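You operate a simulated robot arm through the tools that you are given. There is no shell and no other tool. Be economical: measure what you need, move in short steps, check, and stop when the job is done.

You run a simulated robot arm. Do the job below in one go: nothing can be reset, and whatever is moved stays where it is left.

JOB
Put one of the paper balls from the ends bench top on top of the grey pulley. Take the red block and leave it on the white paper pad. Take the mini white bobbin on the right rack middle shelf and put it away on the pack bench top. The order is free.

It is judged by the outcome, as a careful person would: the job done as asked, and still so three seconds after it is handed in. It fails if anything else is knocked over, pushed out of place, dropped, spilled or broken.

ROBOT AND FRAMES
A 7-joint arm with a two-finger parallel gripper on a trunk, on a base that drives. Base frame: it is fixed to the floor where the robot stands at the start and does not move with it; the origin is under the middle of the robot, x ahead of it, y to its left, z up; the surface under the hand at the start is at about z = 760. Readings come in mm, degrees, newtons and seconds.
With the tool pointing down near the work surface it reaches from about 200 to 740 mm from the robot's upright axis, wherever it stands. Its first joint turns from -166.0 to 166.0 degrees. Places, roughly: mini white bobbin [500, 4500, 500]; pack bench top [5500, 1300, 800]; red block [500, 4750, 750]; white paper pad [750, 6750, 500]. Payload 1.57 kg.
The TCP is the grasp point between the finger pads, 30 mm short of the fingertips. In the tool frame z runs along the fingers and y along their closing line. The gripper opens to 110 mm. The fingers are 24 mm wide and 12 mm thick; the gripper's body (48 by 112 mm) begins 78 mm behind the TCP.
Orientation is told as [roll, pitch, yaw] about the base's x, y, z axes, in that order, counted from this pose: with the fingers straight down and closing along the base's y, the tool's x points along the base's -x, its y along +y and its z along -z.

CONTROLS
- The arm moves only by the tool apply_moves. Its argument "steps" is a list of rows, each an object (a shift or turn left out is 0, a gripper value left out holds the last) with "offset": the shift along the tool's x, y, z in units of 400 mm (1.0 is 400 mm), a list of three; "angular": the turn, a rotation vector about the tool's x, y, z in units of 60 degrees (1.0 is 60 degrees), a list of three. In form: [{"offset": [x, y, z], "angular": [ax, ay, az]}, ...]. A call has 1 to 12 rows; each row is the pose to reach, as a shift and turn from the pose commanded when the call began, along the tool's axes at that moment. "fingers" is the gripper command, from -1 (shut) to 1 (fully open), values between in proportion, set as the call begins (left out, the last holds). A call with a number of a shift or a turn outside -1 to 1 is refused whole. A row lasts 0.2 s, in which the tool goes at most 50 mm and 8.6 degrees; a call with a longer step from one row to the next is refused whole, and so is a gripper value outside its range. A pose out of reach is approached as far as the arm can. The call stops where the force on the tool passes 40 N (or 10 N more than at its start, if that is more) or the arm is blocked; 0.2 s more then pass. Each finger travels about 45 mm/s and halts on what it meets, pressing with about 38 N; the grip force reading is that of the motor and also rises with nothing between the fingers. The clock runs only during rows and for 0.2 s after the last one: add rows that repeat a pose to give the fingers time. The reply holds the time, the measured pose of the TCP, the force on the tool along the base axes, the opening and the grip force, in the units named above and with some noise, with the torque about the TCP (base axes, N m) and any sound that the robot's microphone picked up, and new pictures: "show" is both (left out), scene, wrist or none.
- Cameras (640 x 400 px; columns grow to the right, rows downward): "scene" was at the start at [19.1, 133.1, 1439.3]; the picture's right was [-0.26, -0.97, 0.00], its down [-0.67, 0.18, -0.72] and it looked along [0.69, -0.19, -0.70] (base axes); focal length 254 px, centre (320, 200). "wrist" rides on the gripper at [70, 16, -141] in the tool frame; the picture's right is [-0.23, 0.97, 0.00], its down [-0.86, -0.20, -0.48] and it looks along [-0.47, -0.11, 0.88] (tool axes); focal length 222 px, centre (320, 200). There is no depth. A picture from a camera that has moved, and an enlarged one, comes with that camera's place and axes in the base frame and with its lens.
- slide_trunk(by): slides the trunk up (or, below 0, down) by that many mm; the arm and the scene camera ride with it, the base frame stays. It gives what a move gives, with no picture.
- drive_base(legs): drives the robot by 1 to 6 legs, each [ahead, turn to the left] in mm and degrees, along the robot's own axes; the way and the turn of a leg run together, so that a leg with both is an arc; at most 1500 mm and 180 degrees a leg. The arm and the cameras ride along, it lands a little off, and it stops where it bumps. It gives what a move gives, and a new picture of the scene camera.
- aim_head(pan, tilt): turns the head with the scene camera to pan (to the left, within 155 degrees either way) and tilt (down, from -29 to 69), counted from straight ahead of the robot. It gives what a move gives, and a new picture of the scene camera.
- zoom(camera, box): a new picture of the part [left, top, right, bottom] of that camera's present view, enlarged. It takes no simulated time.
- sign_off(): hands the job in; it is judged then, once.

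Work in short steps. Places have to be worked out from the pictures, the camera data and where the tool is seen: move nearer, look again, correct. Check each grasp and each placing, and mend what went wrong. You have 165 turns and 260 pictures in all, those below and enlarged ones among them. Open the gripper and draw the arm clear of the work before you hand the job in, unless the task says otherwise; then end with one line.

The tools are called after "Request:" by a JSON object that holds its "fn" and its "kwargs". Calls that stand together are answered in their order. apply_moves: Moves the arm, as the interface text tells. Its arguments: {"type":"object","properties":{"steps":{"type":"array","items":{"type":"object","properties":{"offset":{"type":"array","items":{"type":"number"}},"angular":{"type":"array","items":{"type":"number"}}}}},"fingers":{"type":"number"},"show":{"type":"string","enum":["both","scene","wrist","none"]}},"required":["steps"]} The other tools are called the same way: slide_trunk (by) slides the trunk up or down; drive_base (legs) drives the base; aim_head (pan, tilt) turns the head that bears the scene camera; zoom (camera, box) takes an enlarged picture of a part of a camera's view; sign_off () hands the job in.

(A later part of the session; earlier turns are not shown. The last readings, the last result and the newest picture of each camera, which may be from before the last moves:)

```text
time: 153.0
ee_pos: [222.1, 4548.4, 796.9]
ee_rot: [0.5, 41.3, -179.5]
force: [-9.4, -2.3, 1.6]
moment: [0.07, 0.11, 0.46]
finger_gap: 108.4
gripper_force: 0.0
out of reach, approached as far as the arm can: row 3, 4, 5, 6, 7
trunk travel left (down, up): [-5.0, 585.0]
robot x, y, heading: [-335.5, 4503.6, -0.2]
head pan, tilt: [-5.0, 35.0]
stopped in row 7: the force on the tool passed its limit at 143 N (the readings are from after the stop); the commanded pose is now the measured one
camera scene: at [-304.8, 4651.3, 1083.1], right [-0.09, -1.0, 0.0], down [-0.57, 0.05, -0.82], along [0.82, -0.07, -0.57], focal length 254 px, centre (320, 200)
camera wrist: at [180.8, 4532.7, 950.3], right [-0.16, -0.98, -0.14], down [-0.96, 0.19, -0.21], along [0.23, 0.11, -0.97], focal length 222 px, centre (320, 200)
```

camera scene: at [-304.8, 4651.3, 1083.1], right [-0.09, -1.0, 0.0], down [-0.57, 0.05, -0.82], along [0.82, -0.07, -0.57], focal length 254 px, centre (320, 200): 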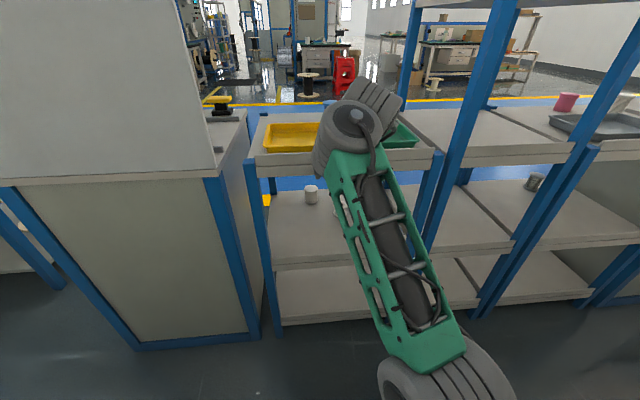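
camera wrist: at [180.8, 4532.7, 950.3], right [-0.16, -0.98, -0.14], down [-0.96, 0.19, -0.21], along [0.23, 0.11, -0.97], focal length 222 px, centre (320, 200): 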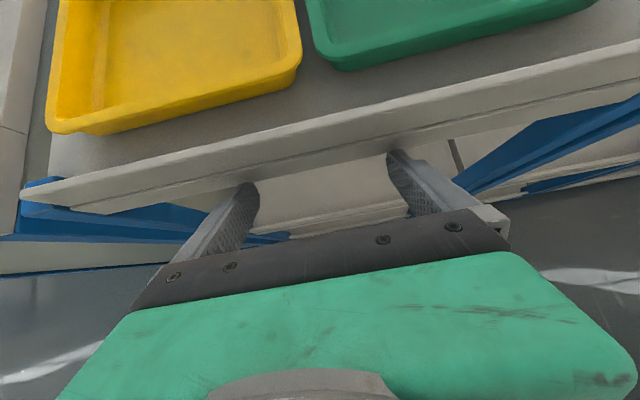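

The fingers touched the front rail at x≈243, because the arm couldn't take that folded pose and rose instead. I back the base off 240 mm to get free space.

Request:
{"fn": "drive_base", "kwargs": {"legs": [[-240, 0]]}}

Request:
{"fn": "zoom", "kwargs": {"camera": "scene", "box": [220, 80, 480, 242]}}

```text
time: 154.8
ee_pos: [-17.1, 4550.9, 795.6]
ee_rot: [0.5, 41.3, -179.2]
force: [-0.9, 0.4, -0.3]
moment: [0.02, 0.03, -0.04]
finger_gap: 109.9
gripper_force: 0.0
trunk travel left (down, up): [-5.0, 585.0]
robot x, y, heading: [-571.5, 4505.3, 0.0]
head pan, tilt: [-5.0, 35.0]
camera scene: at [-545.3, 4651.7, 1083.0], right [-0.09, -1.0, 0.0], down [-0.57, 0.05, -0.82], along [0.82, -0.07, -0.57], focal length 254 px, centre (320, 200)
```

scene: 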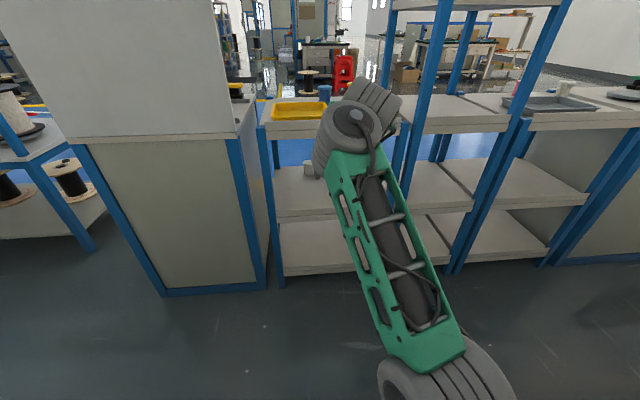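

```text
2.46 times, centred on (350, 161) of scene
camera zoom: at [-545.3, 4651.7, 1083.0], right [-0.09, -1.0, 0.0], down [-0.57, 0.05, -0.82], along [0.82, -0.07, -0.57], focal length 626 px, centre (246, 296)
```

zoom: 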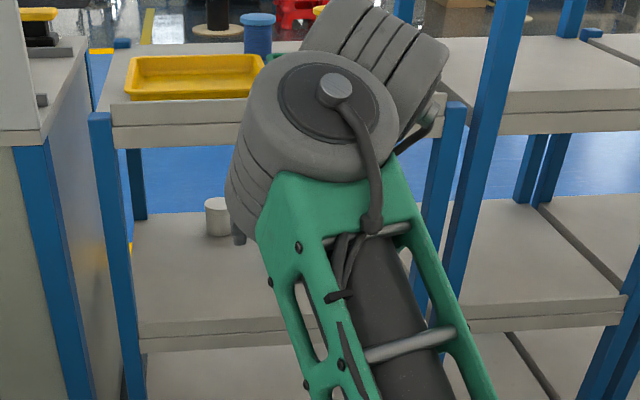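

The rack is undisturbed. From here I lower to z≈600, extend to x≈65 and pitch to about 57°.

Request:
{"fn": "apply_moves", "kwargs": {"steps": [{"offset": [-0.027, 0.02, 0.08]}, {"offset": [-0.054, 0.04, 0.16]}, {"offset": [-0.081, 0.06, 0.245]}, {"offset": [-0.108, 0.08, 0.327], "angular": [0, 0.07, 0]}, {"offset": [-0.135, 0.1, 0.41], "angular": [0, 0.14, 0]}, {"offset": [-0.163, 0.125, 0.49], "angular": [0, 0.2, 0]}, {"offset": [-0.163, 0.125, 0.49], "angular": [0, 0.267, 0]}, {"offset": [-0.163, 0.125, 0.49], "angular": [0, 0.267, 0]}]}}

```text
time: 156.6
ee_pos: [66.2, 4488.8, 605.1]
ee_rot: [9.4, 51.8, -169.7]
force: [-0.1, -0.7, -1.1]
moment: [-0.02, -0.04, -0.01]
finger_gap: 110.1
gripper_force: 0.1
out of reach, approached as far as the arm can: row 1, 2, 3, 4, 5, 6, 7, 8
trunk travel left (down, up): [-5.0, 585.0]
robot x, y, heading: [-572.2, 4503.8, 0.2]
head pan, tilt: [-5.0, 35.0]
camera scene: at [-535.4, 4646.1, 1083.1], right [-0.09, -1.0, 0.0], down [-0.58, 0.05, -0.81], along [0.81, -0.07, -0.58], focal length 254 px, centre (320, 200)
camera wrist: at [-2.5, 4481.9, 748.7], right [-0.09, -0.99, -0.08], down [-0.91, 0.11, -0.4], along [0.41, 0.04, -0.91], focal length 222 px, centre (320, 200)
```

scene: 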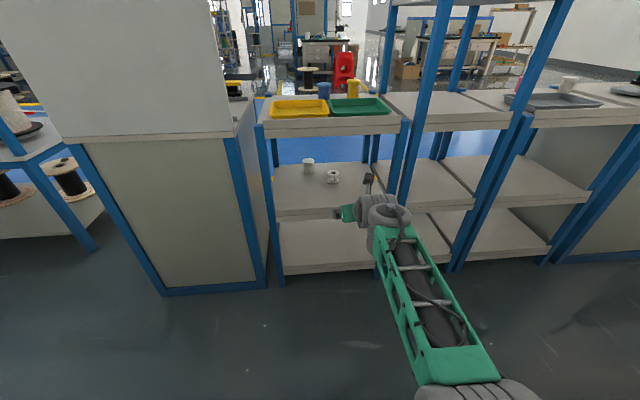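
wrist: 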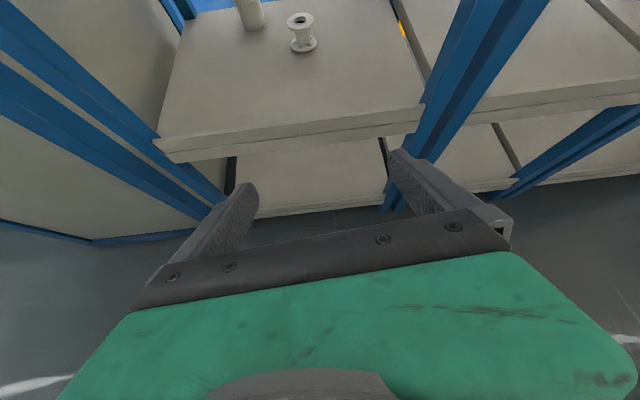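

The bobbin is now clear in both views, at about (515,4496) with the shelf at z≈430. The tool points forward, 38° below horizontal, which suits. I lower to z≈468, line up y, and level the roll in place.

Request:
{"fn": "apply_moves", "kwargs": {"steps": [{"offset": [-0.067, -0.013, 0.052], "angular": [0, 0, 0.03]}, {"offset": [-0.134, -0.027, 0.105], "angular": [0, 0, 0.06]}, {"offset": [-0.2, -0.04, 0.157], "angular": [0, 0, 0.09]}, {"offset": [-0.268, -0.054, 0.21], "angular": [0, 0, 0.11]}, {"offset": [-0.268, -0.054, 0.21], "angular": [0, 0, 0.11]}]}}

```text
time: 158.0
ee_pos: [-44.9, 4468.0, 379.4]
ee_rot: [-0.7, 40.2, 179.4]
force: [-0.1, -0.4, -0.6]
moment: [0.0, 0.01, -0.01]
finger_gap: 110.1
gripper_force: 0.1
out of reach, approached as far as the arm can: row 1, 2, 3, 4, 5
trunk travel left (down, up): [-5.0, 585.0]
robot x, y, heading: [-571.1, 4506.7, 0.1]
head pan, tilt: [-5.0, 35.0]
stopped in row 5: the arm was blocked; the commanded pose is now the measured one
camera scene: at [-545.3, 4651.7, 1083.0], right [-0.09, -1.0, 0.0], down [-0.57, 0.05, -0.82], along [0.82, -0.07, -0.57], focal length 254 px, centre (320, 200)
camera wrist: at [-84.6, 4450.4, 532.1], right [-0.18, -0.97, -0.16], down [-0.96, 0.2, -0.18], along [0.21, 0.12, -0.97], focal length 222 px, centre (320, 200)
```

scene: 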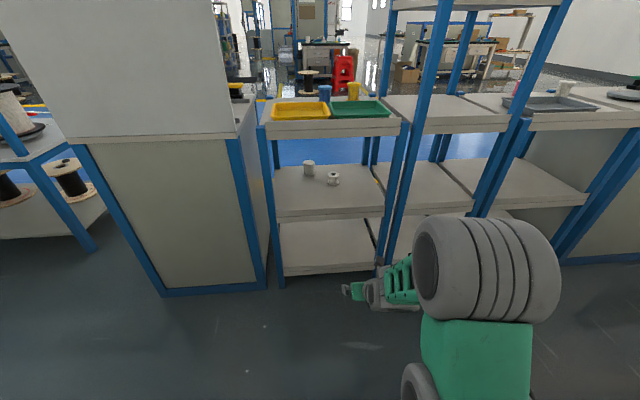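
wrist: 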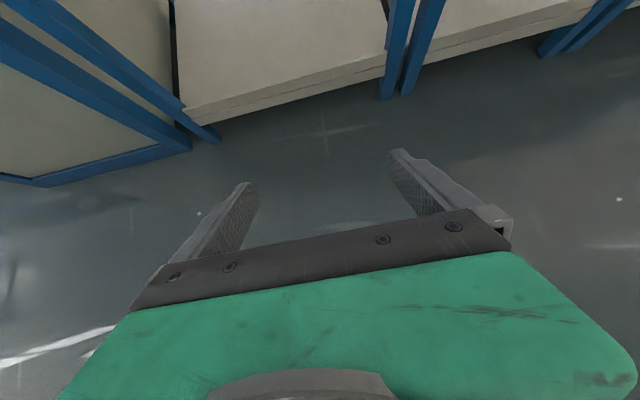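

The arm can't tilt the tool above the forearm line when it is folded and low, so it needs to be more stretched out. I raise and extend to about (120,4497,560) first.

Request:
{"fn": "apply_moves", "kwargs": {"steps": [{"offset": [0.1, -0.012, -0.014]}, {"offset": [0.2, -0.024, -0.028]}, {"offset": [0.3, -0.036, -0.042]}, {"offset": [0.4, -0.048, -0.056], "angular": [0, 0.07, 0]}, {"offset": [0.5, -0.06, -0.07], "angular": [0, 0.14, 0]}, {"offset": [0.6, -0.07, -0.08], "angular": [0, 0.2, 0]}, {"offset": [0.6, -0.07, -0.08], "angular": [0, 0.2, 0]}], "show": "none"}}

```text
time: 159.6
ee_pos: [107.5, 4451.6, 549.4]
ee_rot: [1.0, 52.5, -177.1]
force: [-0.2, 0.3, 0.3]
moment: [0.05, 0.01, 0.0]
finger_gap: 110.0
gripper_force: 0.0
out of reach, approached as far as the arm can: row 1, 2, 3, 4, 5, 6, 7
trunk travel left (down, up): [-5.0, 585.0]
robot x, y, heading: [-569.8, 4505.2, -0.1]
head pan, tilt: [-5.0, 35.0]
```

Good, the pitch is now 52°. I extend forward and down to about (225,4497,485).

Request:
{"fn": "apply_moves", "kwargs": {"steps": [{"offset": [0, 0, 0.1]}, {"offset": [0.006, 0, 0.2]}, {"offset": [0.012, 0, 0.3]}, {"offset": [0.012, 0, 0.32]}, {"offset": [0.012, 0, 0.32]}]}}

```text
time: 160.8
ee_pos: [201.5, 4429.1, 469.0]
ee_rot: [0.6, 52.5, -178.2]
force: [-0.4, 0.4, 0.4]
moment: [0.01, 0.0, -0.02]
finger_gap: 110.0
gripper_force: 0.0
out of reach, approached as far as the arm can: row 1, 2, 3, 4, 5
trunk travel left (down, up): [-5.0, 585.0]
robot x, y, heading: [-571.7, 4506.5, 0.1]
head pan, tilt: [-5.0, 35.0]
camera scene: at [-545.4, 4651.7, 1083.0], right [-0.09, -1.0, 0.0], down [-0.57, 0.05, -0.82], along [0.82, -0.07, -0.57], focal length 254 px, centre (320, 200)
camera wrist: at [133.2, 4411.2, 611.3], right [-0.11, -0.98, -0.17], down [-0.9, 0.17, -0.39], along [0.41, 0.11, -0.9], focal length 222 px, centre (320, 200)
```

scene: 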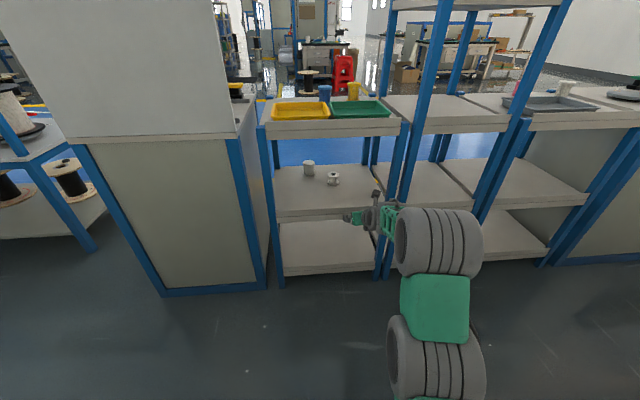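
wrist: 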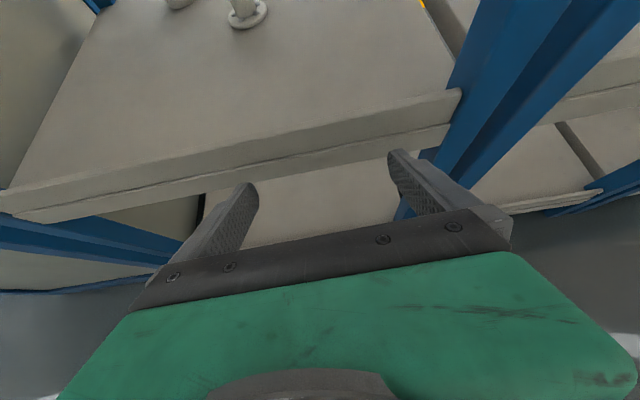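

Re-triangulating, the middle shelf's front lip tops out at about z 498, the shelf surface is around 475, and the bobbin is near (445,4495). I need to come in over the lip, so I raise the trunk 70 mm and look again.

Request:
{"fn": "slide_trunk", "kwargs": {"by": 70}}

Request:
{"fn": "zoom", "kwargs": {"camera": "wrist", "box": [0, 0, 640, 400]}}

Request:
{"fn": "zoom", "kwargs": {"camera": "scene", "box": [260, 80, 420, 180]}}

```text
time: 161.9
ee_pos: [202.4, 4428.9, 538.6]
ee_rot: [0.6, 52.5, -178.0]
force: [1.2, -1.1, 0.4]
moment: [-0.03, -0.01, 0.01]
finger_gap: 110.2
gripper_force: 0.0
trunk travel left (down, up): [-75.0, 515.0]
robot x, y, heading: [-572.0, 4504.2, -0.1]
head pan, tilt: [-5.0, 35.0]
```

```text
1.00 times, centred on (320, 200) of wrist (not enlarged: the box is as wide or as high as the picture)
camera zoom: at [133.0, 4411.1, 681.2], right [-0.11, -0.98, -0.17], down [-0.91, 0.17, -0.39], along [0.41, 0.11, -0.91], focal length 222 px, centre (320, 200)
```

zoom: 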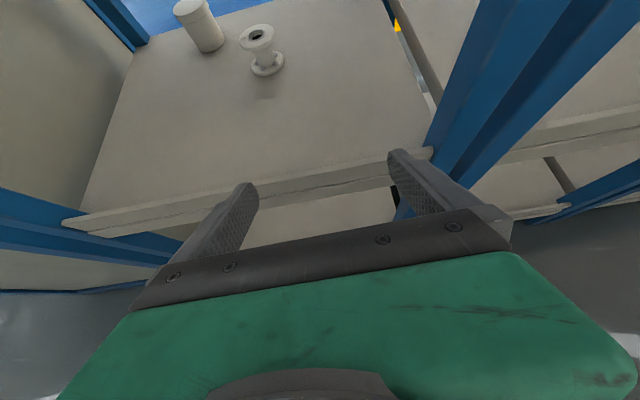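

```text
4.00 times, centred on (340, 130) of scene
camera zoom: at [-545.3, 4651.7, 1153.0], right [-0.09, -1.0, 0.0], down [-0.57, 0.05, -0.82], along [0.82, -0.07, -0.57], focal length 1018 px, centre (240, 480)
```

zoom: 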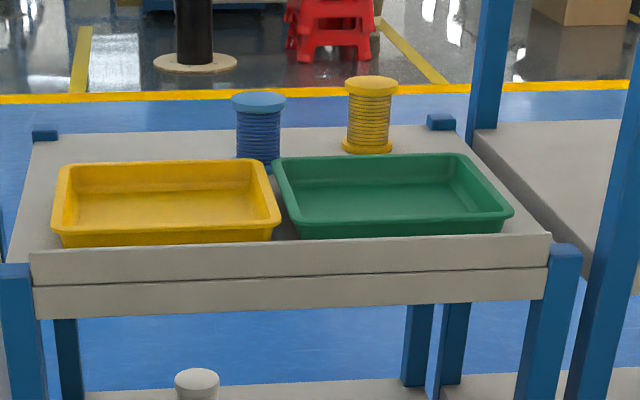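

The bobbin is at about (468,4491) and the lip at about z 485. I turn 3.4° left and ease in 110 mm over the lip.

Request:
{"fn": "drive_base", "kwargs": {"legs": [[0, 3.4], [110, 0]]}}

Request:
{"fn": "zoom", "kwargs": {"camera": "wrist", "box": [0, 0, 640, 400]}}

```text
time: 163.5
ee_pos: [315.6, 4482.5, 539.2]
ee_rot: [0.6, 52.5, -174.7]
force: [0.2, 0.5, -0.8]
moment: [0.01, 0.01, -0.02]
finger_gap: 110.1
gripper_force: 0.1
trunk travel left (down, up): [-75.0, 515.0]
robot x, y, heading: [-464.0, 4507.1, 3.7]
head pan, tilt: [-5.0, 35.0]
camera scene: at [-444.7, 4659.7, 1153.0], right [-0.03, -1.0, 0.0], down [-0.57, 0.01, -0.82], along [0.82, -0.02, -0.57], focal length 254 px, centre (320, 200)
```

scene: 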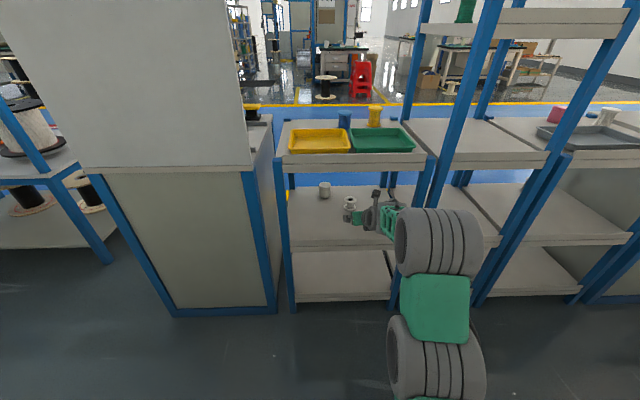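

```text
1.00 times, centred on (320, 200) of wrist (not enlarged: the box is as wide or as high as the picture)
camera zoom: at [246.8, 4460.3, 681.4], right [-0.06, -0.98, -0.17], down [-0.91, 0.12, -0.39], along [0.4, 0.14, -0.9], focal length 222 px, centre (320, 200)
```

zoom: 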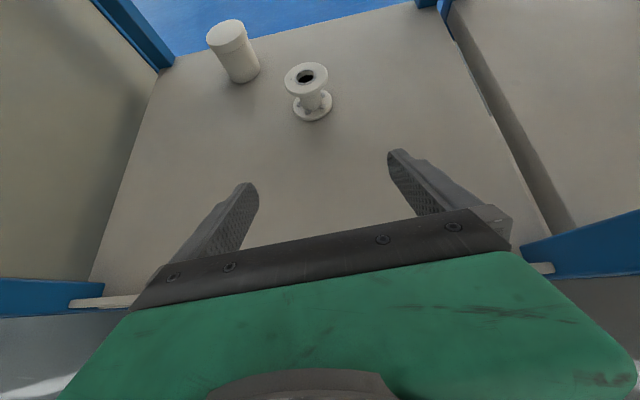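

The bobbin is at about (495,4498) with the shelf near z 446–470. I lower 33 mm behind the lip and go in another 110 mm.

Request:
{"fn": "slide_trunk", "kwargs": {"by": -33}}

Request:
{"fn": "drive_base", "kwargs": {"legs": [[110, 0]]}}

Request:
{"fn": "zoom", "kwargs": {"camera": "wrist", "box": [0, 0, 640, 400]}}

```text
time: 164.2
ee_pos: [315.5, 4481.9, 506.6]
ee_rot: [0.5, 52.6, -174.8]
force: [0.4, 0.6, 0.0]
moment: [0.02, 0.0, 0.0]
finger_gap: 109.9
gripper_force: 0.1
trunk travel left (down, up): [-42.0, 548.0]
robot x, y, heading: [-462.4, 4511.9, 3.5]
head pan, tilt: [-5.0, 35.0]
```

```text
time: 165.4
ee_pos: [424.2, 4487.9, 506.4]
ee_rot: [0.7, 52.5, -174.7]
force: [0.6, -0.1, 0.3]
moment: [0.0, -0.03, 0.01]
finger_gap: 110.1
gripper_force: 0.1
trunk travel left (down, up): [-42.0, 548.0]
robot x, y, heading: [-349.7, 4523.4, 3.8]
head pan, tilt: [-5.0, 35.0]
camera scene: at [-335.2, 4666.4, 1120.0], right [-0.03, -1.0, 0.0], down [-0.57, 0.01, -0.82], along [0.82, -0.02, -0.57], focal length 254 px, centre (320, 200)
```

scene: 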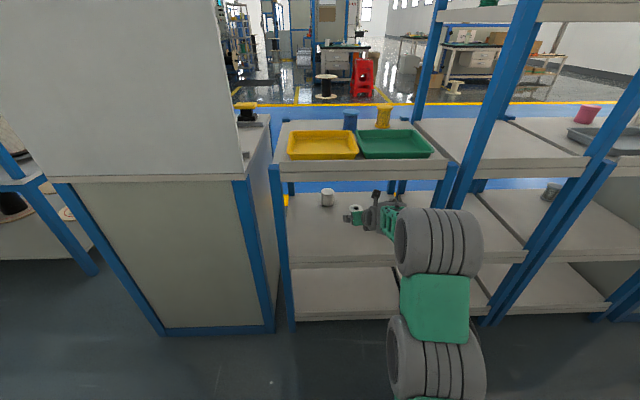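

```text
1.00 times, centred on (320, 200) of wrist (not enlarged: the box is as wide or as high as the picture)
camera zoom: at [356.3, 4467.1, 648.4], right [-0.06, -0.98, -0.17], down [-0.91, 0.12, -0.39], along [0.4, 0.14, -0.9], focal length 222 px, centre (320, 200)
```

zoom: 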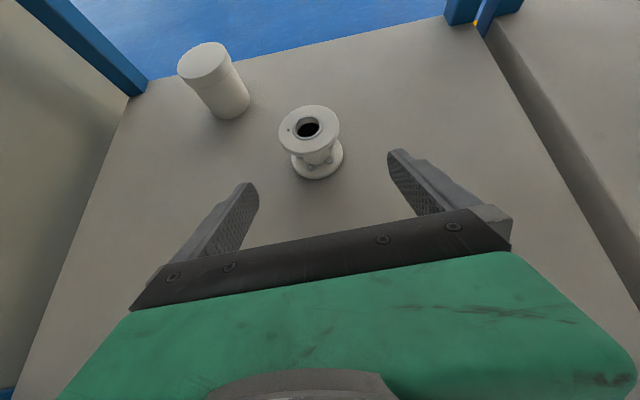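

The bobbin base is at about (490,4497,456), 54 mm wide, and its top is near z 500. I drive 66 mm further, then lower 18 mm.

Request:
{"fn": "drive_base", "kwargs": {"legs": [[66, 0]]}}

Request:
{"fn": "slide_trunk", "kwargs": {"by": -18}}

Request:
{"fn": "zoom", "kwargs": {"camera": "wrist", "box": [0, 0, 640, 400]}}

```text
time: 166.4
ee_pos: [489.8, 4493.0, 505.8]
ee_rot: [0.6, 52.5, -174.7]
force: [-0.2, 0.0, 0.2]
moment: [-0.01, 0.01, 0.02]
finger_gap: 109.9
gripper_force: 0.1
trunk travel left (down, up): [-42.0, 548.0]
robot x, y, heading: [-292.0, 4521.6, 3.5]
head pan, tilt: [-5.0, 35.0]
camera scene: at [-270.1, 4670.4, 1120.0], right [-0.03, -1.0, 0.0], down [-0.57, 0.01, -0.82], along [0.82, -0.02, -0.57], focal length 254 px, centre (320, 200)
```

scene: 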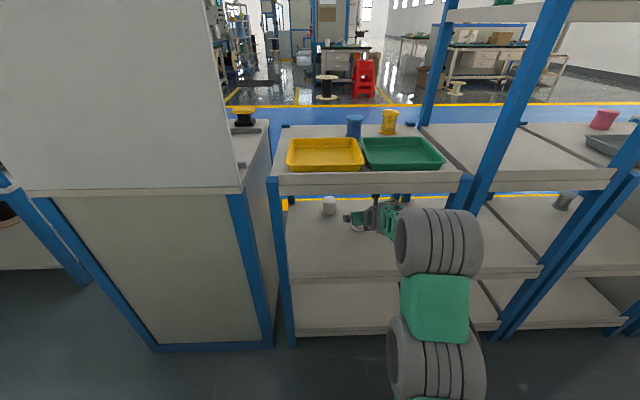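

```text
time: 167.1
ee_pos: [489.8, 4493.3, 487.7]
ee_rot: [0.7, 52.4, -174.6]
force: [-0.4, 0.1, -0.9]
moment: [0.0, -0.01, 0.01]
finger_gap: 110.1
gripper_force: 0.2
trunk travel left (down, up): [-24.0, 566.0]
robot x, y, heading: [-291.6, 4524.2, 3.3]
head pan, tilt: [-5.0, 35.0]
```

```text
1.00 times, centred on (320, 200) of wrist (not enlarged: the box is as wide or as high as the picture)
camera zoom: at [421.4, 4471.2, 630.4], right [-0.05, -0.98, -0.17], down [-0.91, 0.12, -0.39], along [0.4, 0.14, -0.9], focal length 222 px, centre (320, 200)
```

zoom: 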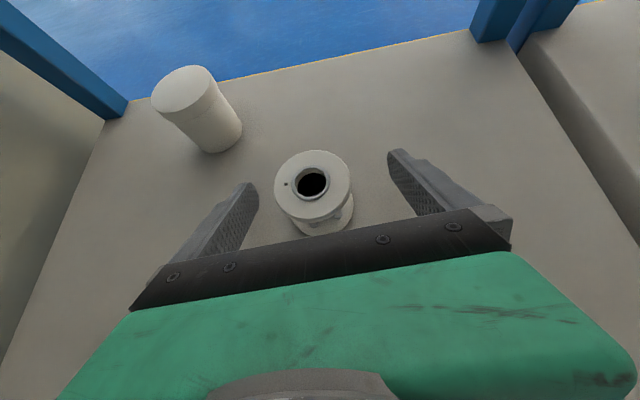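

The bobbin is between the fingers, so I close.

Request:
{"fn": "apply_moves", "kwargs": {"steps": [{"offset": [0, 0, 0]}, {"offset": [0, 0, 0]}, {"offset": [0, 0, 0]}, {"offset": [0, 0, 0]}, {"offset": [0, 0, 0]}, {"offset": [0, 0, 0]}], "fingers": -1, "show": "wrist"}}

```text
time: 168.5
ee_pos: [489.6, 4492.8, 487.6]
ee_rot: [0.5, 52.5, -174.8]
force: [0.7, 0.5, 0.7]
moment: [-0.02, -0.02, 0.02]
finger_gap: 54.7
gripper_force: 37.7
trunk travel left (down, up): [-24.0, 566.0]
robot x, y, heading: [-287.3, 4523.0, 3.1]
head pan, tilt: [-5.0, 35.0]
camera wrist: at [421.4, 4471.2, 630.5], right [-0.05, -0.98, -0.17], down [-0.91, 0.12, -0.39], along [0.4, 0.14, -0.9], focal length 222 px, centre (320, 200)
```

wrist: 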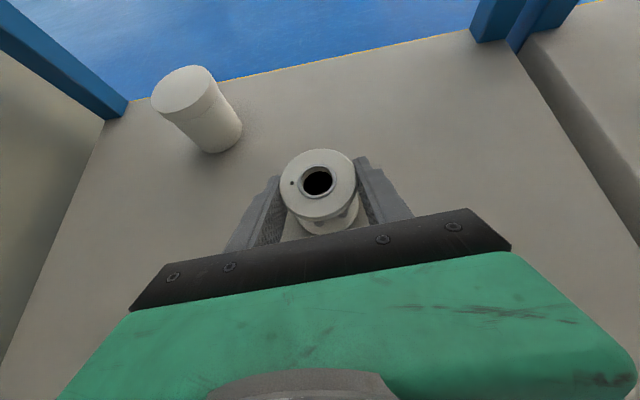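

The bobbin is gripped at 54.7 mm. I lift 20 mm, back out partway, lift more to clear the lip, and then leave.

Request:
{"fn": "slide_trunk", "kwargs": {"by": 20}}

Request:
{"fn": "drive_base", "kwargs": {"legs": [[-125, 0]]}}

Request:
{"fn": "zoom", "kwargs": {"camera": "wrist", "box": [0, 0, 640, 400]}}

```text
time: 169.2
ee_pos: [490.8, 4493.0, 508.1]
ee_rot: [0.6, 52.5, -174.8]
force: [-0.2, 0.3, -1.1]
moment: [-0.04, -0.03, -0.02]
finger_gap: 54.6
gripper_force: 38.0
trunk travel left (down, up): [-44.0, 546.0]
robot x, y, heading: [-289.4, 4519.4, 3.7]
head pan, tilt: [-5.0, 35.0]
```

```text
time: 170.4
ee_pos: [365.5, 4485.8, 507.3]
ee_rot: [0.6, 52.6, -174.6]
force: [-1.1, -0.5, -0.6]
moment: [0.01, 0.01, -0.01]
finger_gap: 54.6
gripper_force: 38.3
trunk travel left (down, up): [-44.0, 546.0]
robot x, y, heading: [-412.4, 4511.8, 3.6]
head pan, tilt: [-5.0, 35.0]
camera scene: at [-394.1, 4662.8, 1122.0], right [-0.02, -1.0, 0.0], down [-0.57, 0.01, -0.82], along [0.82, -0.02, -0.57], focal length 254 px, centre (320, 200)
```

scene: 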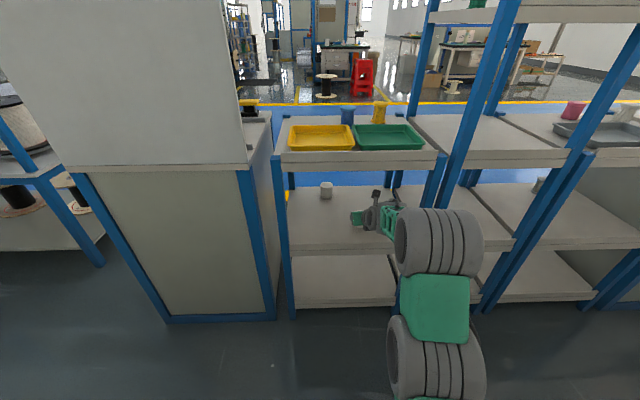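

```text
1.00 times, centred on (320, 200) of wrist (not enlarged: the box is as wide or as high as the picture)
camera zoom: at [297.6, 4464.3, 650.4], right [-0.05, -0.98, -0.17], down [-0.91, 0.12, -0.39], along [0.4, 0.14, -0.9], focal length 222 px, centre (320, 200)
```

zoom: 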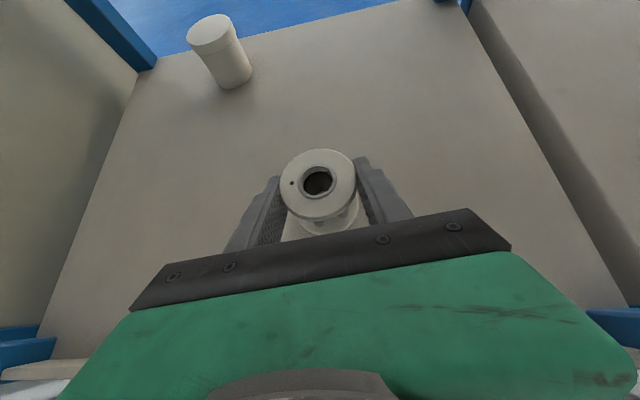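

I lift 50 mm more and back out clear of the lip.

Request:
{"fn": "slide_trunk", "kwargs": {"by": 50}}

Request:
{"fn": "drive_base", "kwargs": {"legs": [[-185, 0]]}}

```text
time: 171.3
ee_pos: [365.9, 4485.1, 558.3]
ee_rot: [0.6, 52.5, -174.6]
force: [0.4, -0.2, -0.7]
moment: [0.01, -0.02, 0.02]
finger_gap: 54.7
gripper_force: 38.2
trunk travel left (down, up): [-94.0, 496.0]
robot x, y, heading: [-415.9, 4517.2, 3.5]
head pan, tilt: [-5.0, 35.0]
```

```text
time: 173.1
ee_pos: [194.1, 4466.1, 562.4]
ee_rot: [0.9, 53.0, -174.7]
force: [0.2, -0.2, -1.1]
moment: [0.0, -0.02, -0.02]
finger_gap: 54.7
gripper_force: 37.8
trunk travel left (down, up): [-94.0, 496.0]
robot x, y, heading: [-588.9, 4499.1, 1.8]
head pan, tilt: [-5.0, 35.0]
stopped in leg 1: the robot was blocked; the commanded pose is now the measured one
camera scene: at [-562.4, 4647.8, 1172.0], right [-0.06, -1.0, 0.0], down [-0.57, 0.03, -0.82], along [0.82, -0.05, -0.57], focal length 254 px, centre (320, 200)
```

scene: 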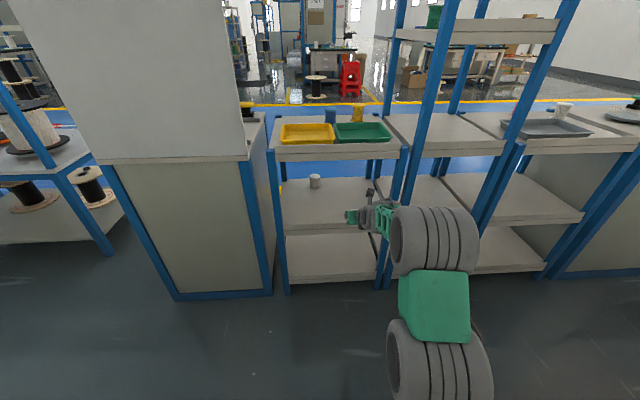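

The rear touched the wall, but the bobbin is out and held. I raise the trunk 300 mm, then pull the arm in while bringing the tool back to vertical.

Request:
{"fn": "slide_trunk", "kwargs": {"by": 300}}

Request:
{"fn": "apply_moves", "kwargs": {"steps": [{"offset": [-0.05, 0, -0.09], "angular": [0, -0.05, 0]}, {"offset": [-0.1, 0, -0.18], "angular": [0, -0.15, 0]}, {"offset": [-0.15, 0, -0.27], "angular": [0, -0.25, 0]}, {"offset": [-0.2, 0, -0.36], "angular": [0, -0.35, 0]}, {"offset": [-0.25, 0, -0.45], "angular": [0, -0.45, 0]}, {"offset": [-0.3, 0, -0.54], "angular": [0, -0.55, 0]}, {"offset": [-0.35, 0, -0.63], "angular": [0, -0.65, 0]}, {"offset": [-0.4, 0, -0.72], "angular": [0, -0.75, 0]}, {"offset": [-0.42, 0, -0.77], "angular": [0, -0.85, 0]}, {"offset": [-0.42, 0, -0.77], "angular": [0, -0.85, 0]}]}}

```text
time: 176.1
ee_pos: [194.1, 4467.3, 862.8]
ee_rot: [1.0, 52.9, -174.7]
force: [-0.6, -0.2, -0.6]
moment: [0.01, -0.01, 0.01]
finger_gap: 54.7
gripper_force: 38.1
trunk travel left (down, up): [-394.0, 196.0]
robot x, y, heading: [-589.2, 4498.0, 1.8]
head pan, tilt: [-5.0, 35.0]
```

```text
time: 178.3
ee_pos: [-153.1, 4439.7, 913.6]
ee_rot: [0.6, 2.0, -175.3]
force: [1.1, 0.6, -0.8]
moment: [-0.02, -0.02, 0.03]
finger_gap: 54.5
gripper_force: 38.0
trunk travel left (down, up): [-394.0, 196.0]
robot x, y, heading: [-584.0, 4497.8, 1.7]
head pan, tilt: [-5.0, 35.0]
camera scene: at [-562.3, 4647.8, 1472.0], right [-0.06, -1.0, 0.0], down [-0.57, 0.03, -0.82], along [0.82, -0.05, -0.57], focal length 254 px, centre (320, 200)
camera wrist: at [-86.6, 4428.9, 1058.2], right [-0.15, -0.99, 0.0], down [-0.88, 0.13, 0.45], along [-0.44, 0.07, -0.89], focal length 222 px, centre (320, 200)
```

scene: 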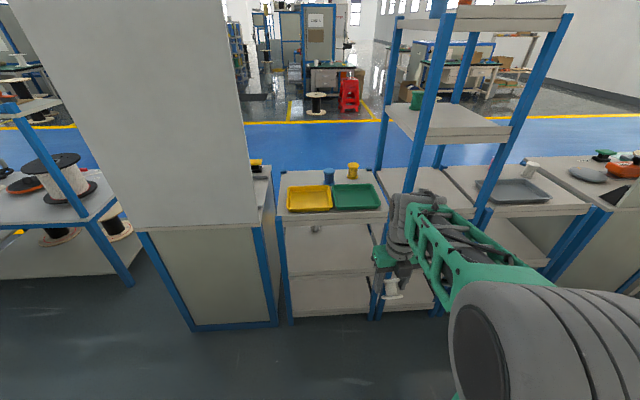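
wrist: 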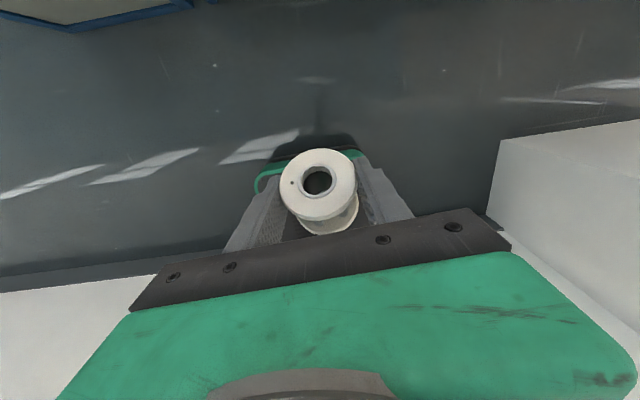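

The bobbin is safely held and the arm is tucked. There may be a 575 mm gap between the cabinet (y≈5300) and the next rack (y≈5876) leading out to the aisle, so I look down at my base to measure its width.

Request:
{"fn": "aim_head", "kwargs": {"pan": 80, "tilt": 69}}

Request:
{"fn": "aim_head", "kwargs": {"pan": 45, "tilt": 25}}

```text
time: 179.9
ee_pos: [-151.2, 4438.7, 912.7]
ee_rot: [0.4, 2.1, -175.5]
force: [-0.8, 0.7, -0.7]
moment: [-0.03, -0.02, -0.01]
finger_gap: 54.7
gripper_force: 38.0
trunk travel left (down, up): [-394.0, 196.0]
robot x, y, heading: [-588.4, 4501.7, 1.6]
head pan, tilt: [80.0, 68.8]
camera scene: at [-642.2, 4708.2, 1428.3], right [0.99, -0.15, 0.0], down [-0.14, -0.92, -0.36], along [0.05, 0.36, -0.93], focal length 254 px, centre (320, 200)
```

scene: 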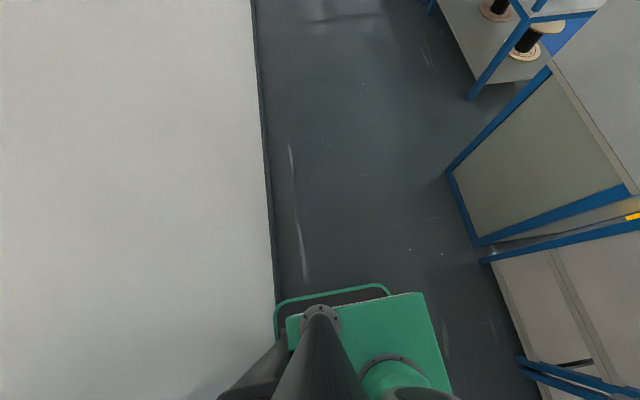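

```text
time: 181.0
ee_pos: [-151.4, 4438.3, 912.4]
ee_rot: [0.5, 1.9, -175.5]
force: [0.4, 0.5, -1.1]
moment: [0.03, -0.01, -0.01]
finger_gap: 54.5
gripper_force: 38.1
trunk travel left (down, up): [-394.0, 196.0]
robot x, y, heading: [-584.7, 4501.4, 1.7]
head pan, tilt: [45.0, 25.0]
camera scene: at [-587.2, 4720.0, 1487.6], right [0.73, -0.69, 0.0], down [-0.29, -0.31, -0.91], along [0.62, 0.66, -0.42], focal length 254 px, centre (320, 200)
```

scene: 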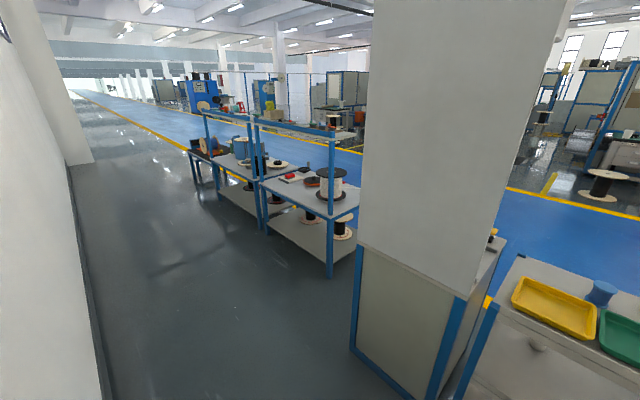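

The base is about ±326 by ±211 mm, so the gap works: the cabinet and rack overlap only over x 560–760, leaving about 75 mm a side. I drive to y≈5590 and face it to check.

Request:
{"fn": "drive_base", "kwargs": {"legs": [[250, 0], [0, 88.3], [1080, 0], [0, -90]]}}

Request:
{"fn": "aim_head", "kwargs": {"pan": 0, "tilt": 35}}

```text
time: 195.5
ee_pos: [102.8, 5495.2, 914.9]
ee_rot: [0.6, 2.0, -178.4]
force: [-0.2, 0.5, 0.0]
moment: [0.0, -0.01, 0.0]
finger_gap: 54.4
gripper_force: 37.7
trunk travel left (down, up): [-394.0, 196.0]
robot x, y, heading: [-327.1, 5579.0, -1.3]
head pan, tilt: [45.0, 25.0]
camera scene: at [-317.4, 5797.2, 1487.7], right [0.69, -0.72, 0.0], down [-0.31, -0.29, -0.91], along [0.66, 0.63, -0.42], focal length 254 px, centre (320, 200)
```

scene: 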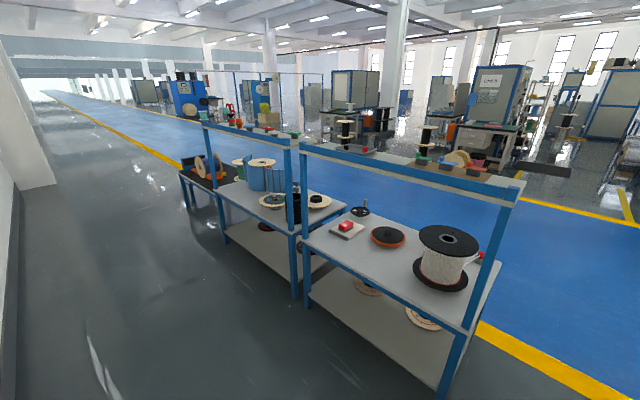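

```text
time: 196.7
ee_pos: [103.2, 5494.7, 913.0]
ee_rot: [0.6, 2.0, -178.4]
force: [0.5, 0.2, -0.2]
moment: [-0.03, -0.04, -0.01]
finger_gap: 54.7
gripper_force: 38.2
trunk travel left (down, up): [-394.0, 196.0]
robot x, y, heading: [-328.8, 5577.4, -1.2]
head pan, tilt: [0.0, 35.0]
camera scene: at [-296.0, 5731.7, 1472.0], right [-0.02, -1.0, 0.0], down [-0.57, 0.01, -0.82], along [0.82, -0.02, -0.57], focal length 254 px, centre (320, 200)
```

scene: 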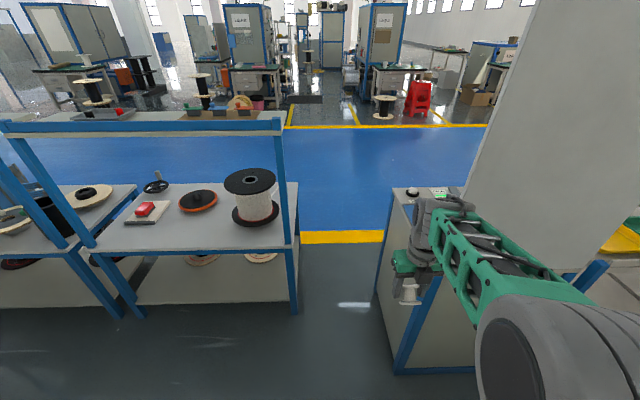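

With the elbow sticking out, the gap is too tight (about 40 mm a side). I go around the far end instead, where the floor is open beyond y≈8850.

Request:
{"fn": "drive_base", "kwargs": {"legs": [[0, 89], [1500, 0], [1300, 0]]}}

Request:
{"fn": "aim_head", "kwargs": {"pan": -35, "tilt": 25}}

```text
time: 214.1
ee_pos: [-60.8, 8827.2, 913.6]
ee_rot: [0.5, 2.0, -90.8]
force: [-0.8, -0.1, 0.2]
moment: [0.01, 0.01, 0.02]
finger_gap: 54.4
gripper_force: 38.0
trunk travel left (down, up): [-394.0, 196.0]
robot x, y, heading: [-165.6, 8399.4, 86.4]
head pan, tilt: [0.0, 35.0]
camera scene: at [-315.4, 8439.4, 1472.0], right [1.0, -0.06, 0.0], down [-0.04, -0.57, -0.82], along [0.05, 0.82, -0.57], focal length 254 px, centre (320, 200)
```

scene: 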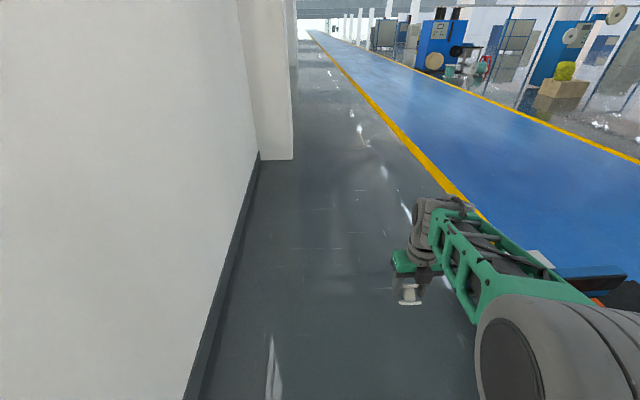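

```text
time: 215.1
ee_pos: [-61.6, 8828.2, 913.4]
ee_rot: [0.4, 1.9, -90.8]
force: [0.5, -0.6, -0.6]
moment: [0.0, -0.02, 0.01]
finger_gap: 54.7
gripper_force: 38.4
trunk travel left (down, up): [-394.0, 196.0]
robot x, y, heading: [-160.6, 8403.9, 86.5]
head pan, tilt: [-35.0, 25.0]
camera scene: at [-263.5, 8423.5, 1487.7], right [0.78, -0.62, 0.0], down [-0.26, -0.33, -0.91], along [0.57, 0.71, -0.42], focal length 254 px, centre (320, 200)
```

scene: 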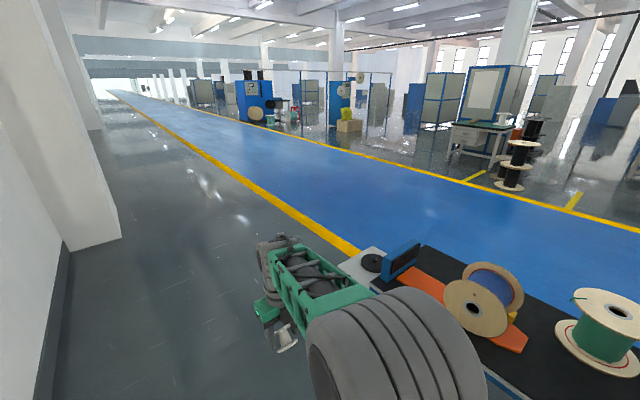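

The far end is open. I drive past the last table to y≈9850, turn right and cross to the blue aisle.

Request:
{"fn": "drive_base", "kwargs": {"legs": [[1450, 0], [0, -86.5], [1500, 0], [450, 0], [0, -90]]}}

Request:
{"fn": "aim_head", "kwargs": {"pan": 10, "tilt": 15}}

```text
time: 239.2
ee_pos: [1794.2, 9413.5, 914.0]
ee_rot: [0.5, 2.0, 92.6]
force: [0.3, 0.3, -0.1]
moment: [0.03, 0.01, 0.02]
finger_gap: 54.7
gripper_force: 37.6
trunk travel left (down, up): [-394.0, 196.0]
robot x, y, heading: [1873.0, 9847.5, -90.3]
head pan, tilt: [-35.0, 25.0]
camera scene: at [1972.1, 9828.7, 1487.7], right [-0.82, 0.58, 0.0], down [0.24, 0.34, -0.91], along [-0.52, -0.74, -0.42], focal length 254 px, centre (320, 200)
```

scene: 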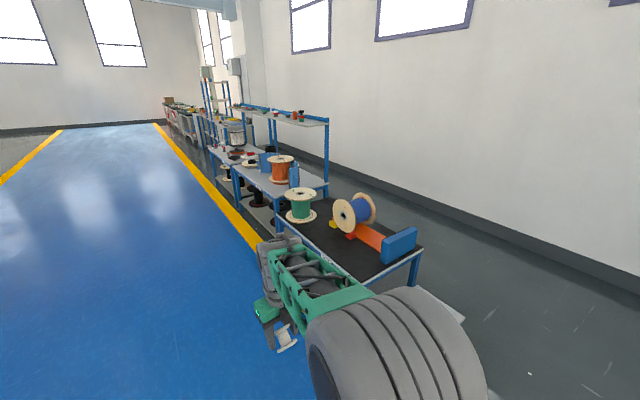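

```text
time: 240.3
ee_pos: [1794.4, 9414.4, 914.0]
ee_rot: [0.5, 1.9, 92.6]
force: [0.3, 0.8, -1.8]
moment: [-0.01, -0.01, 0.01]
finger_gap: 54.4
gripper_force: 37.9
trunk travel left (down, up): [-394.0, 196.0]
robot x, y, heading: [1872.5, 9844.9, -90.1]
head pan, tilt: [10.0, 15.0]
camera scene: at [2041.1, 9811.8, 1503.9], right [-0.99, -0.17, 0.0], down [-0.04, 0.26, -0.97], along [0.16, -0.95, -0.26], focal length 254 px, centre (320, 200)
```

scene: 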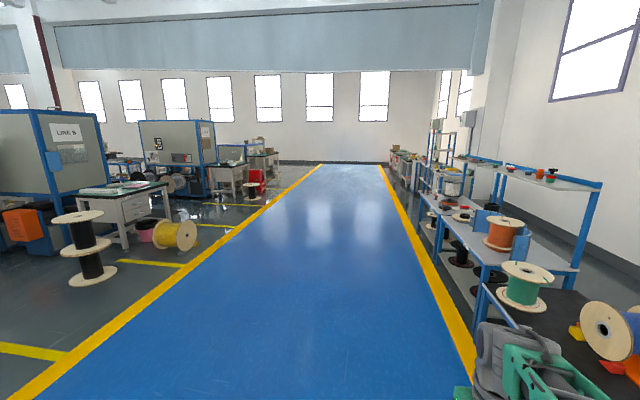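

The aisle is clear. I drive 6 m down it and then look toward the pack bench.

Request:
{"fn": "drive_base", "kwargs": {"legs": [[1500, 1], [1500, 0], [1500, 0], [1500, 0]]}}

Request:
{"fn": "aim_head", "kwargs": {"pan": 35, "tilt": 15}}

```text
time: 268.8
ee_pos: [1852.5, 3426.5, 913.2]
ee_rot: [0.5, 2.0, 93.3]
force: [-0.1, -0.4, -0.8]
moment: [0.02, -0.01, 0.0]
finger_gap: 54.5
gripper_force: 38.4
trunk travel left (down, up): [-394.0, 196.0]
robot x, y, heading: [1924.1, 3858.2, -89.6]
head pan, tilt: [10.0, 15.0]
camera scene: at [2093.6, 3828.6, 1504.0], right [-0.98, -0.18, 0.0], down [-0.05, 0.25, -0.97], along [0.17, -0.95, -0.26], focal length 254 px, centre (320, 200)
```

scene: 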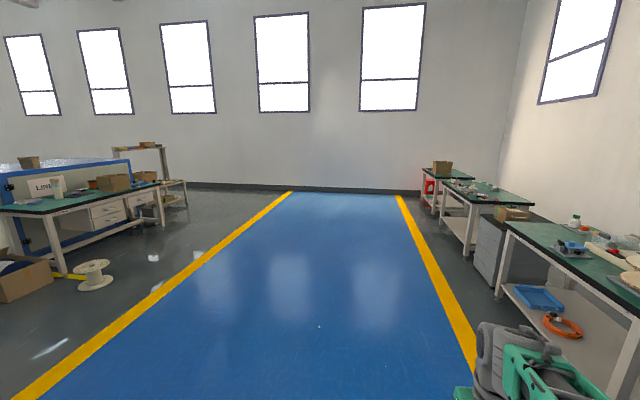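

```text
time: 269.6
ee_pos: [1851.3, 3426.5, 912.5]
ee_rot: [0.4, 2.0, 93.3]
force: [0.7, -0.5, -1.3]
moment: [0.02, 0.02, 0.02]
finger_gap: 54.6
gripper_force: 38.0
trunk travel left (down, up): [-394.0, 196.0]
robot x, y, heading: [1921.9, 3856.5, -89.7]
head pan, tilt: [35.0, 15.0]
camera scene: at [2130.8, 3844.3, 1504.0], right [-0.82, -0.58, 0.0], down [-0.15, 0.21, -0.97], along [0.56, -0.79, -0.26], focal length 254 px, centre (320, 200)
```

scene: 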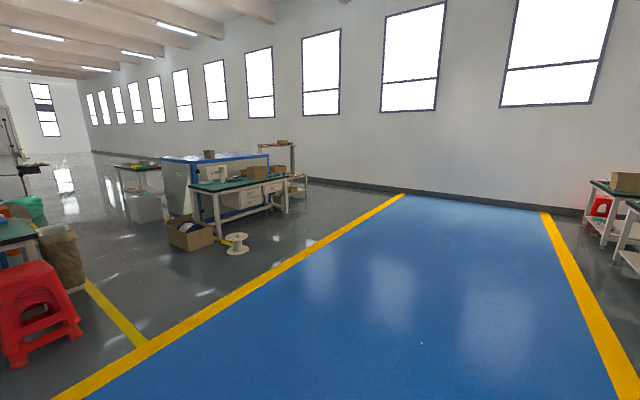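

The pack bench is around (5250,1400), with a floor spool near (4675,2070). I drive to y≈1350, turn left and approach to x≈3600.

Request:
{"fn": "drive_base", "kwargs": {"legs": [[1300, 0], [1200, 0], [0, 89.7], [1500, 0], [200, 0]]}}

Request:
{"fn": "aim_head", "kwargs": {"pan": 0, "tilt": 20}}

```text
time: 293.9
ee_pos: [4083.4, 1292.7, 913.8]
ee_rot: [0.5, 2.0, -176.9]
force: [-1.1, -0.1, 0.2]
moment: [-0.01, 0.0, 0.04]
finger_gap: 54.6
gripper_force: 37.8
trunk travel left (down, up): [-394.0, 196.0]
robot x, y, heading: [3650.7, 1368.2, 0.2]
head pan, tilt: [35.0, 15.0]
camera scene: at [3667.7, 1573.8, 1504.0], right [0.58, -0.82, 0.0], down [-0.21, -0.15, -0.97], along [0.79, 0.56, -0.26], focal length 254 px, centre (320, 200)
```

scene: 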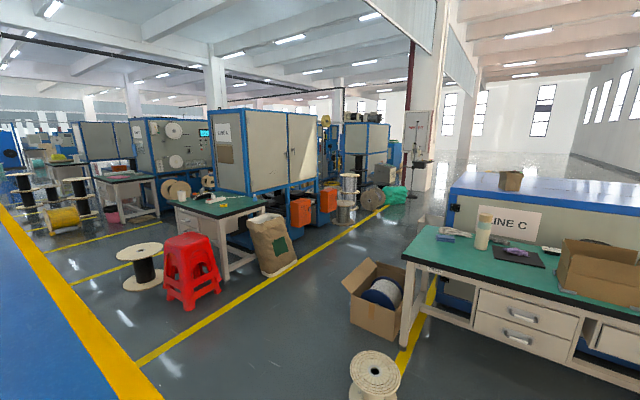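

```text
time: 294.9
ee_pos: [4084.3, 1293.3, 912.5]
ee_rot: [0.5, 2.0, -177.0]
force: [-0.1, -0.5, 0.1]
moment: [-0.01, 0.0, -0.02]
finger_gap: 54.6
gripper_force: 38.5
trunk travel left (down, up): [-394.0, 196.0]
robot x, y, heading: [3648.7, 1367.2, 0.0]
head pan, tilt: [0.0, 20.0]
camera scene: at [3684.6, 1520.4, 1495.8], right [0.0, -1.0, 0.0], down [-0.34, 0.0, -0.94], along [0.94, 0.0, -0.34], focal length 254 px, centre (320, 200)
```

scene: 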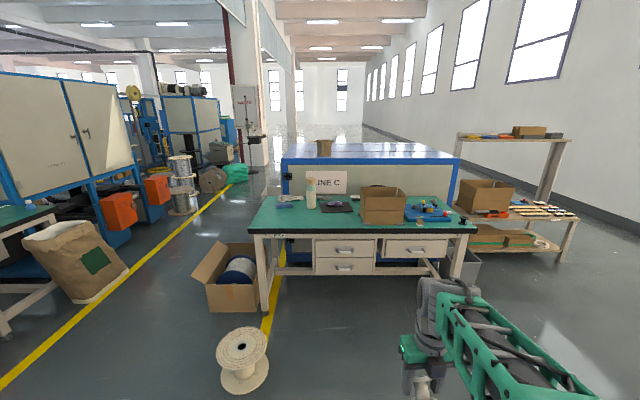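

I see the bench's front edge at about x≈5047, spanning y 590–1950, with free space at its left front. I zoom in.

Request:
{"fn": "zoom", "kwargs": {"camera": "scene", "box": [230, 160, 490, 322]}}

```text
2.46 times, centred on (360, 241) of scene
camera zoom: at [3684.6, 1520.4, 1495.8], right [0.0, -1.0, 0.0], down [-0.34, 0.0, -0.94], along [0.94, 0.0, -0.34], focal length 626 px, centre (222, 99)
```

zoom: 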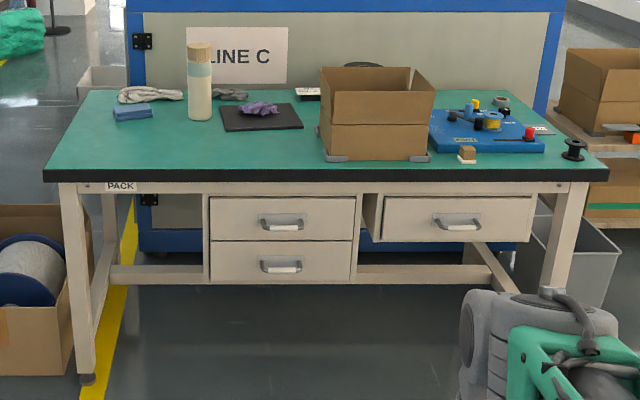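

The front-centre area around (5200,1490) is free. I shift over to y≈1545 and approach to x≈4400, with the trunk 60 mm higher.

Request:
{"fn": "drive_base", "kwargs": {"legs": [[0, 13], [765, 0], [0, -13]]}}

Request:
{"fn": "slide_trunk", "kwargs": {"by": 60}}

Request:
{"fn": "aim_head", "kwargs": {"pan": -5, "tilt": 40}}

```text
time: 300.7
ee_pos: [4830.7, 1466.3, 913.5]
ee_rot: [0.4, 2.0, -177.0]
force: [-0.4, 0.0, -0.9]
moment: [-0.03, 0.02, 0.0]
finger_gap: 54.5
gripper_force: 37.6
trunk travel left (down, up): [-394.0, 196.0]
robot x, y, heading: [4396.8, 1539.5, 0.1]
head pan, tilt: [0.0, 20.0]
camera scene: at [4431.6, 1693.7, 1495.8], right [0.0, -1.0, 0.0], down [-0.34, 0.0, -0.94], along [0.94, 0.0, -0.34], focal length 254 px, centre (320, 200)
```

scene: 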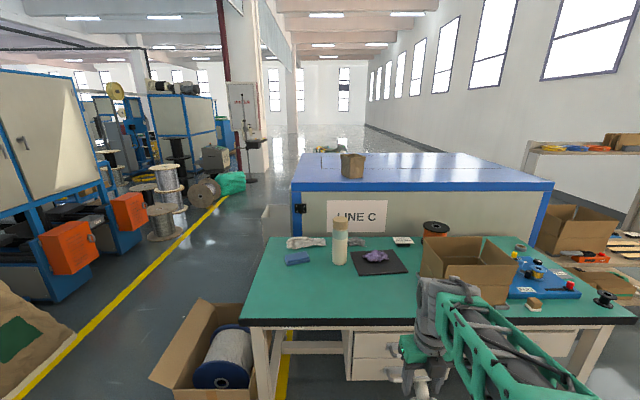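

```text
time: 301.7
ee_pos: [4831.2, 1465.6, 973.5]
ee_rot: [0.6, 2.1, -177.0]
force: [1.1, 0.2, 0.1]
moment: [-0.02, 0.01, -0.01]
finger_gap: 54.8
gripper_force: 37.5
trunk travel left (down, up): [-454.0, 136.0]
robot x, y, heading: [4397.2, 1538.0, 0.3]
head pan, tilt: [0.0, 20.0]
```

```text
time: 302.5
ee_pos: [4830.1, 1466.4, 973.5]
ee_rot: [0.5, 1.9, -177.0]
force: [-0.5, 0.2, -0.4]
moment: [0.0, -0.02, -0.01]
finger_gap: 54.6
gripper_force: 38.1
trunk travel left (down, up): [-454.0, 136.0]
robot x, y, heading: [4399.1, 1538.9, 0.3]
head pan, tilt: [-5.0, 40.0]
camera scene: at [4423.2, 1686.4, 1524.5], right [-0.09, -1.0, 0.0], down [-0.64, 0.05, -0.77], along [0.76, -0.07, -0.64], focal length 254 px, centre (320, 200)
```

scene: 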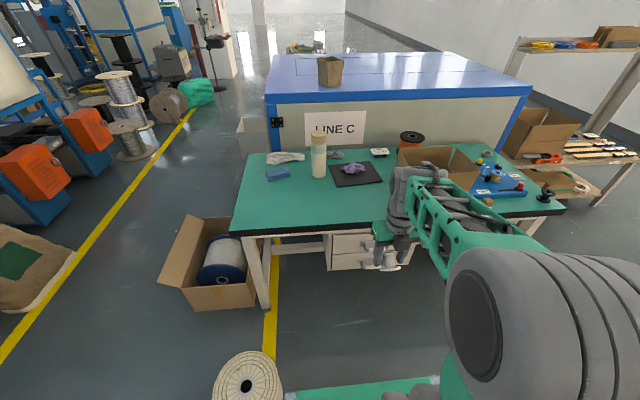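

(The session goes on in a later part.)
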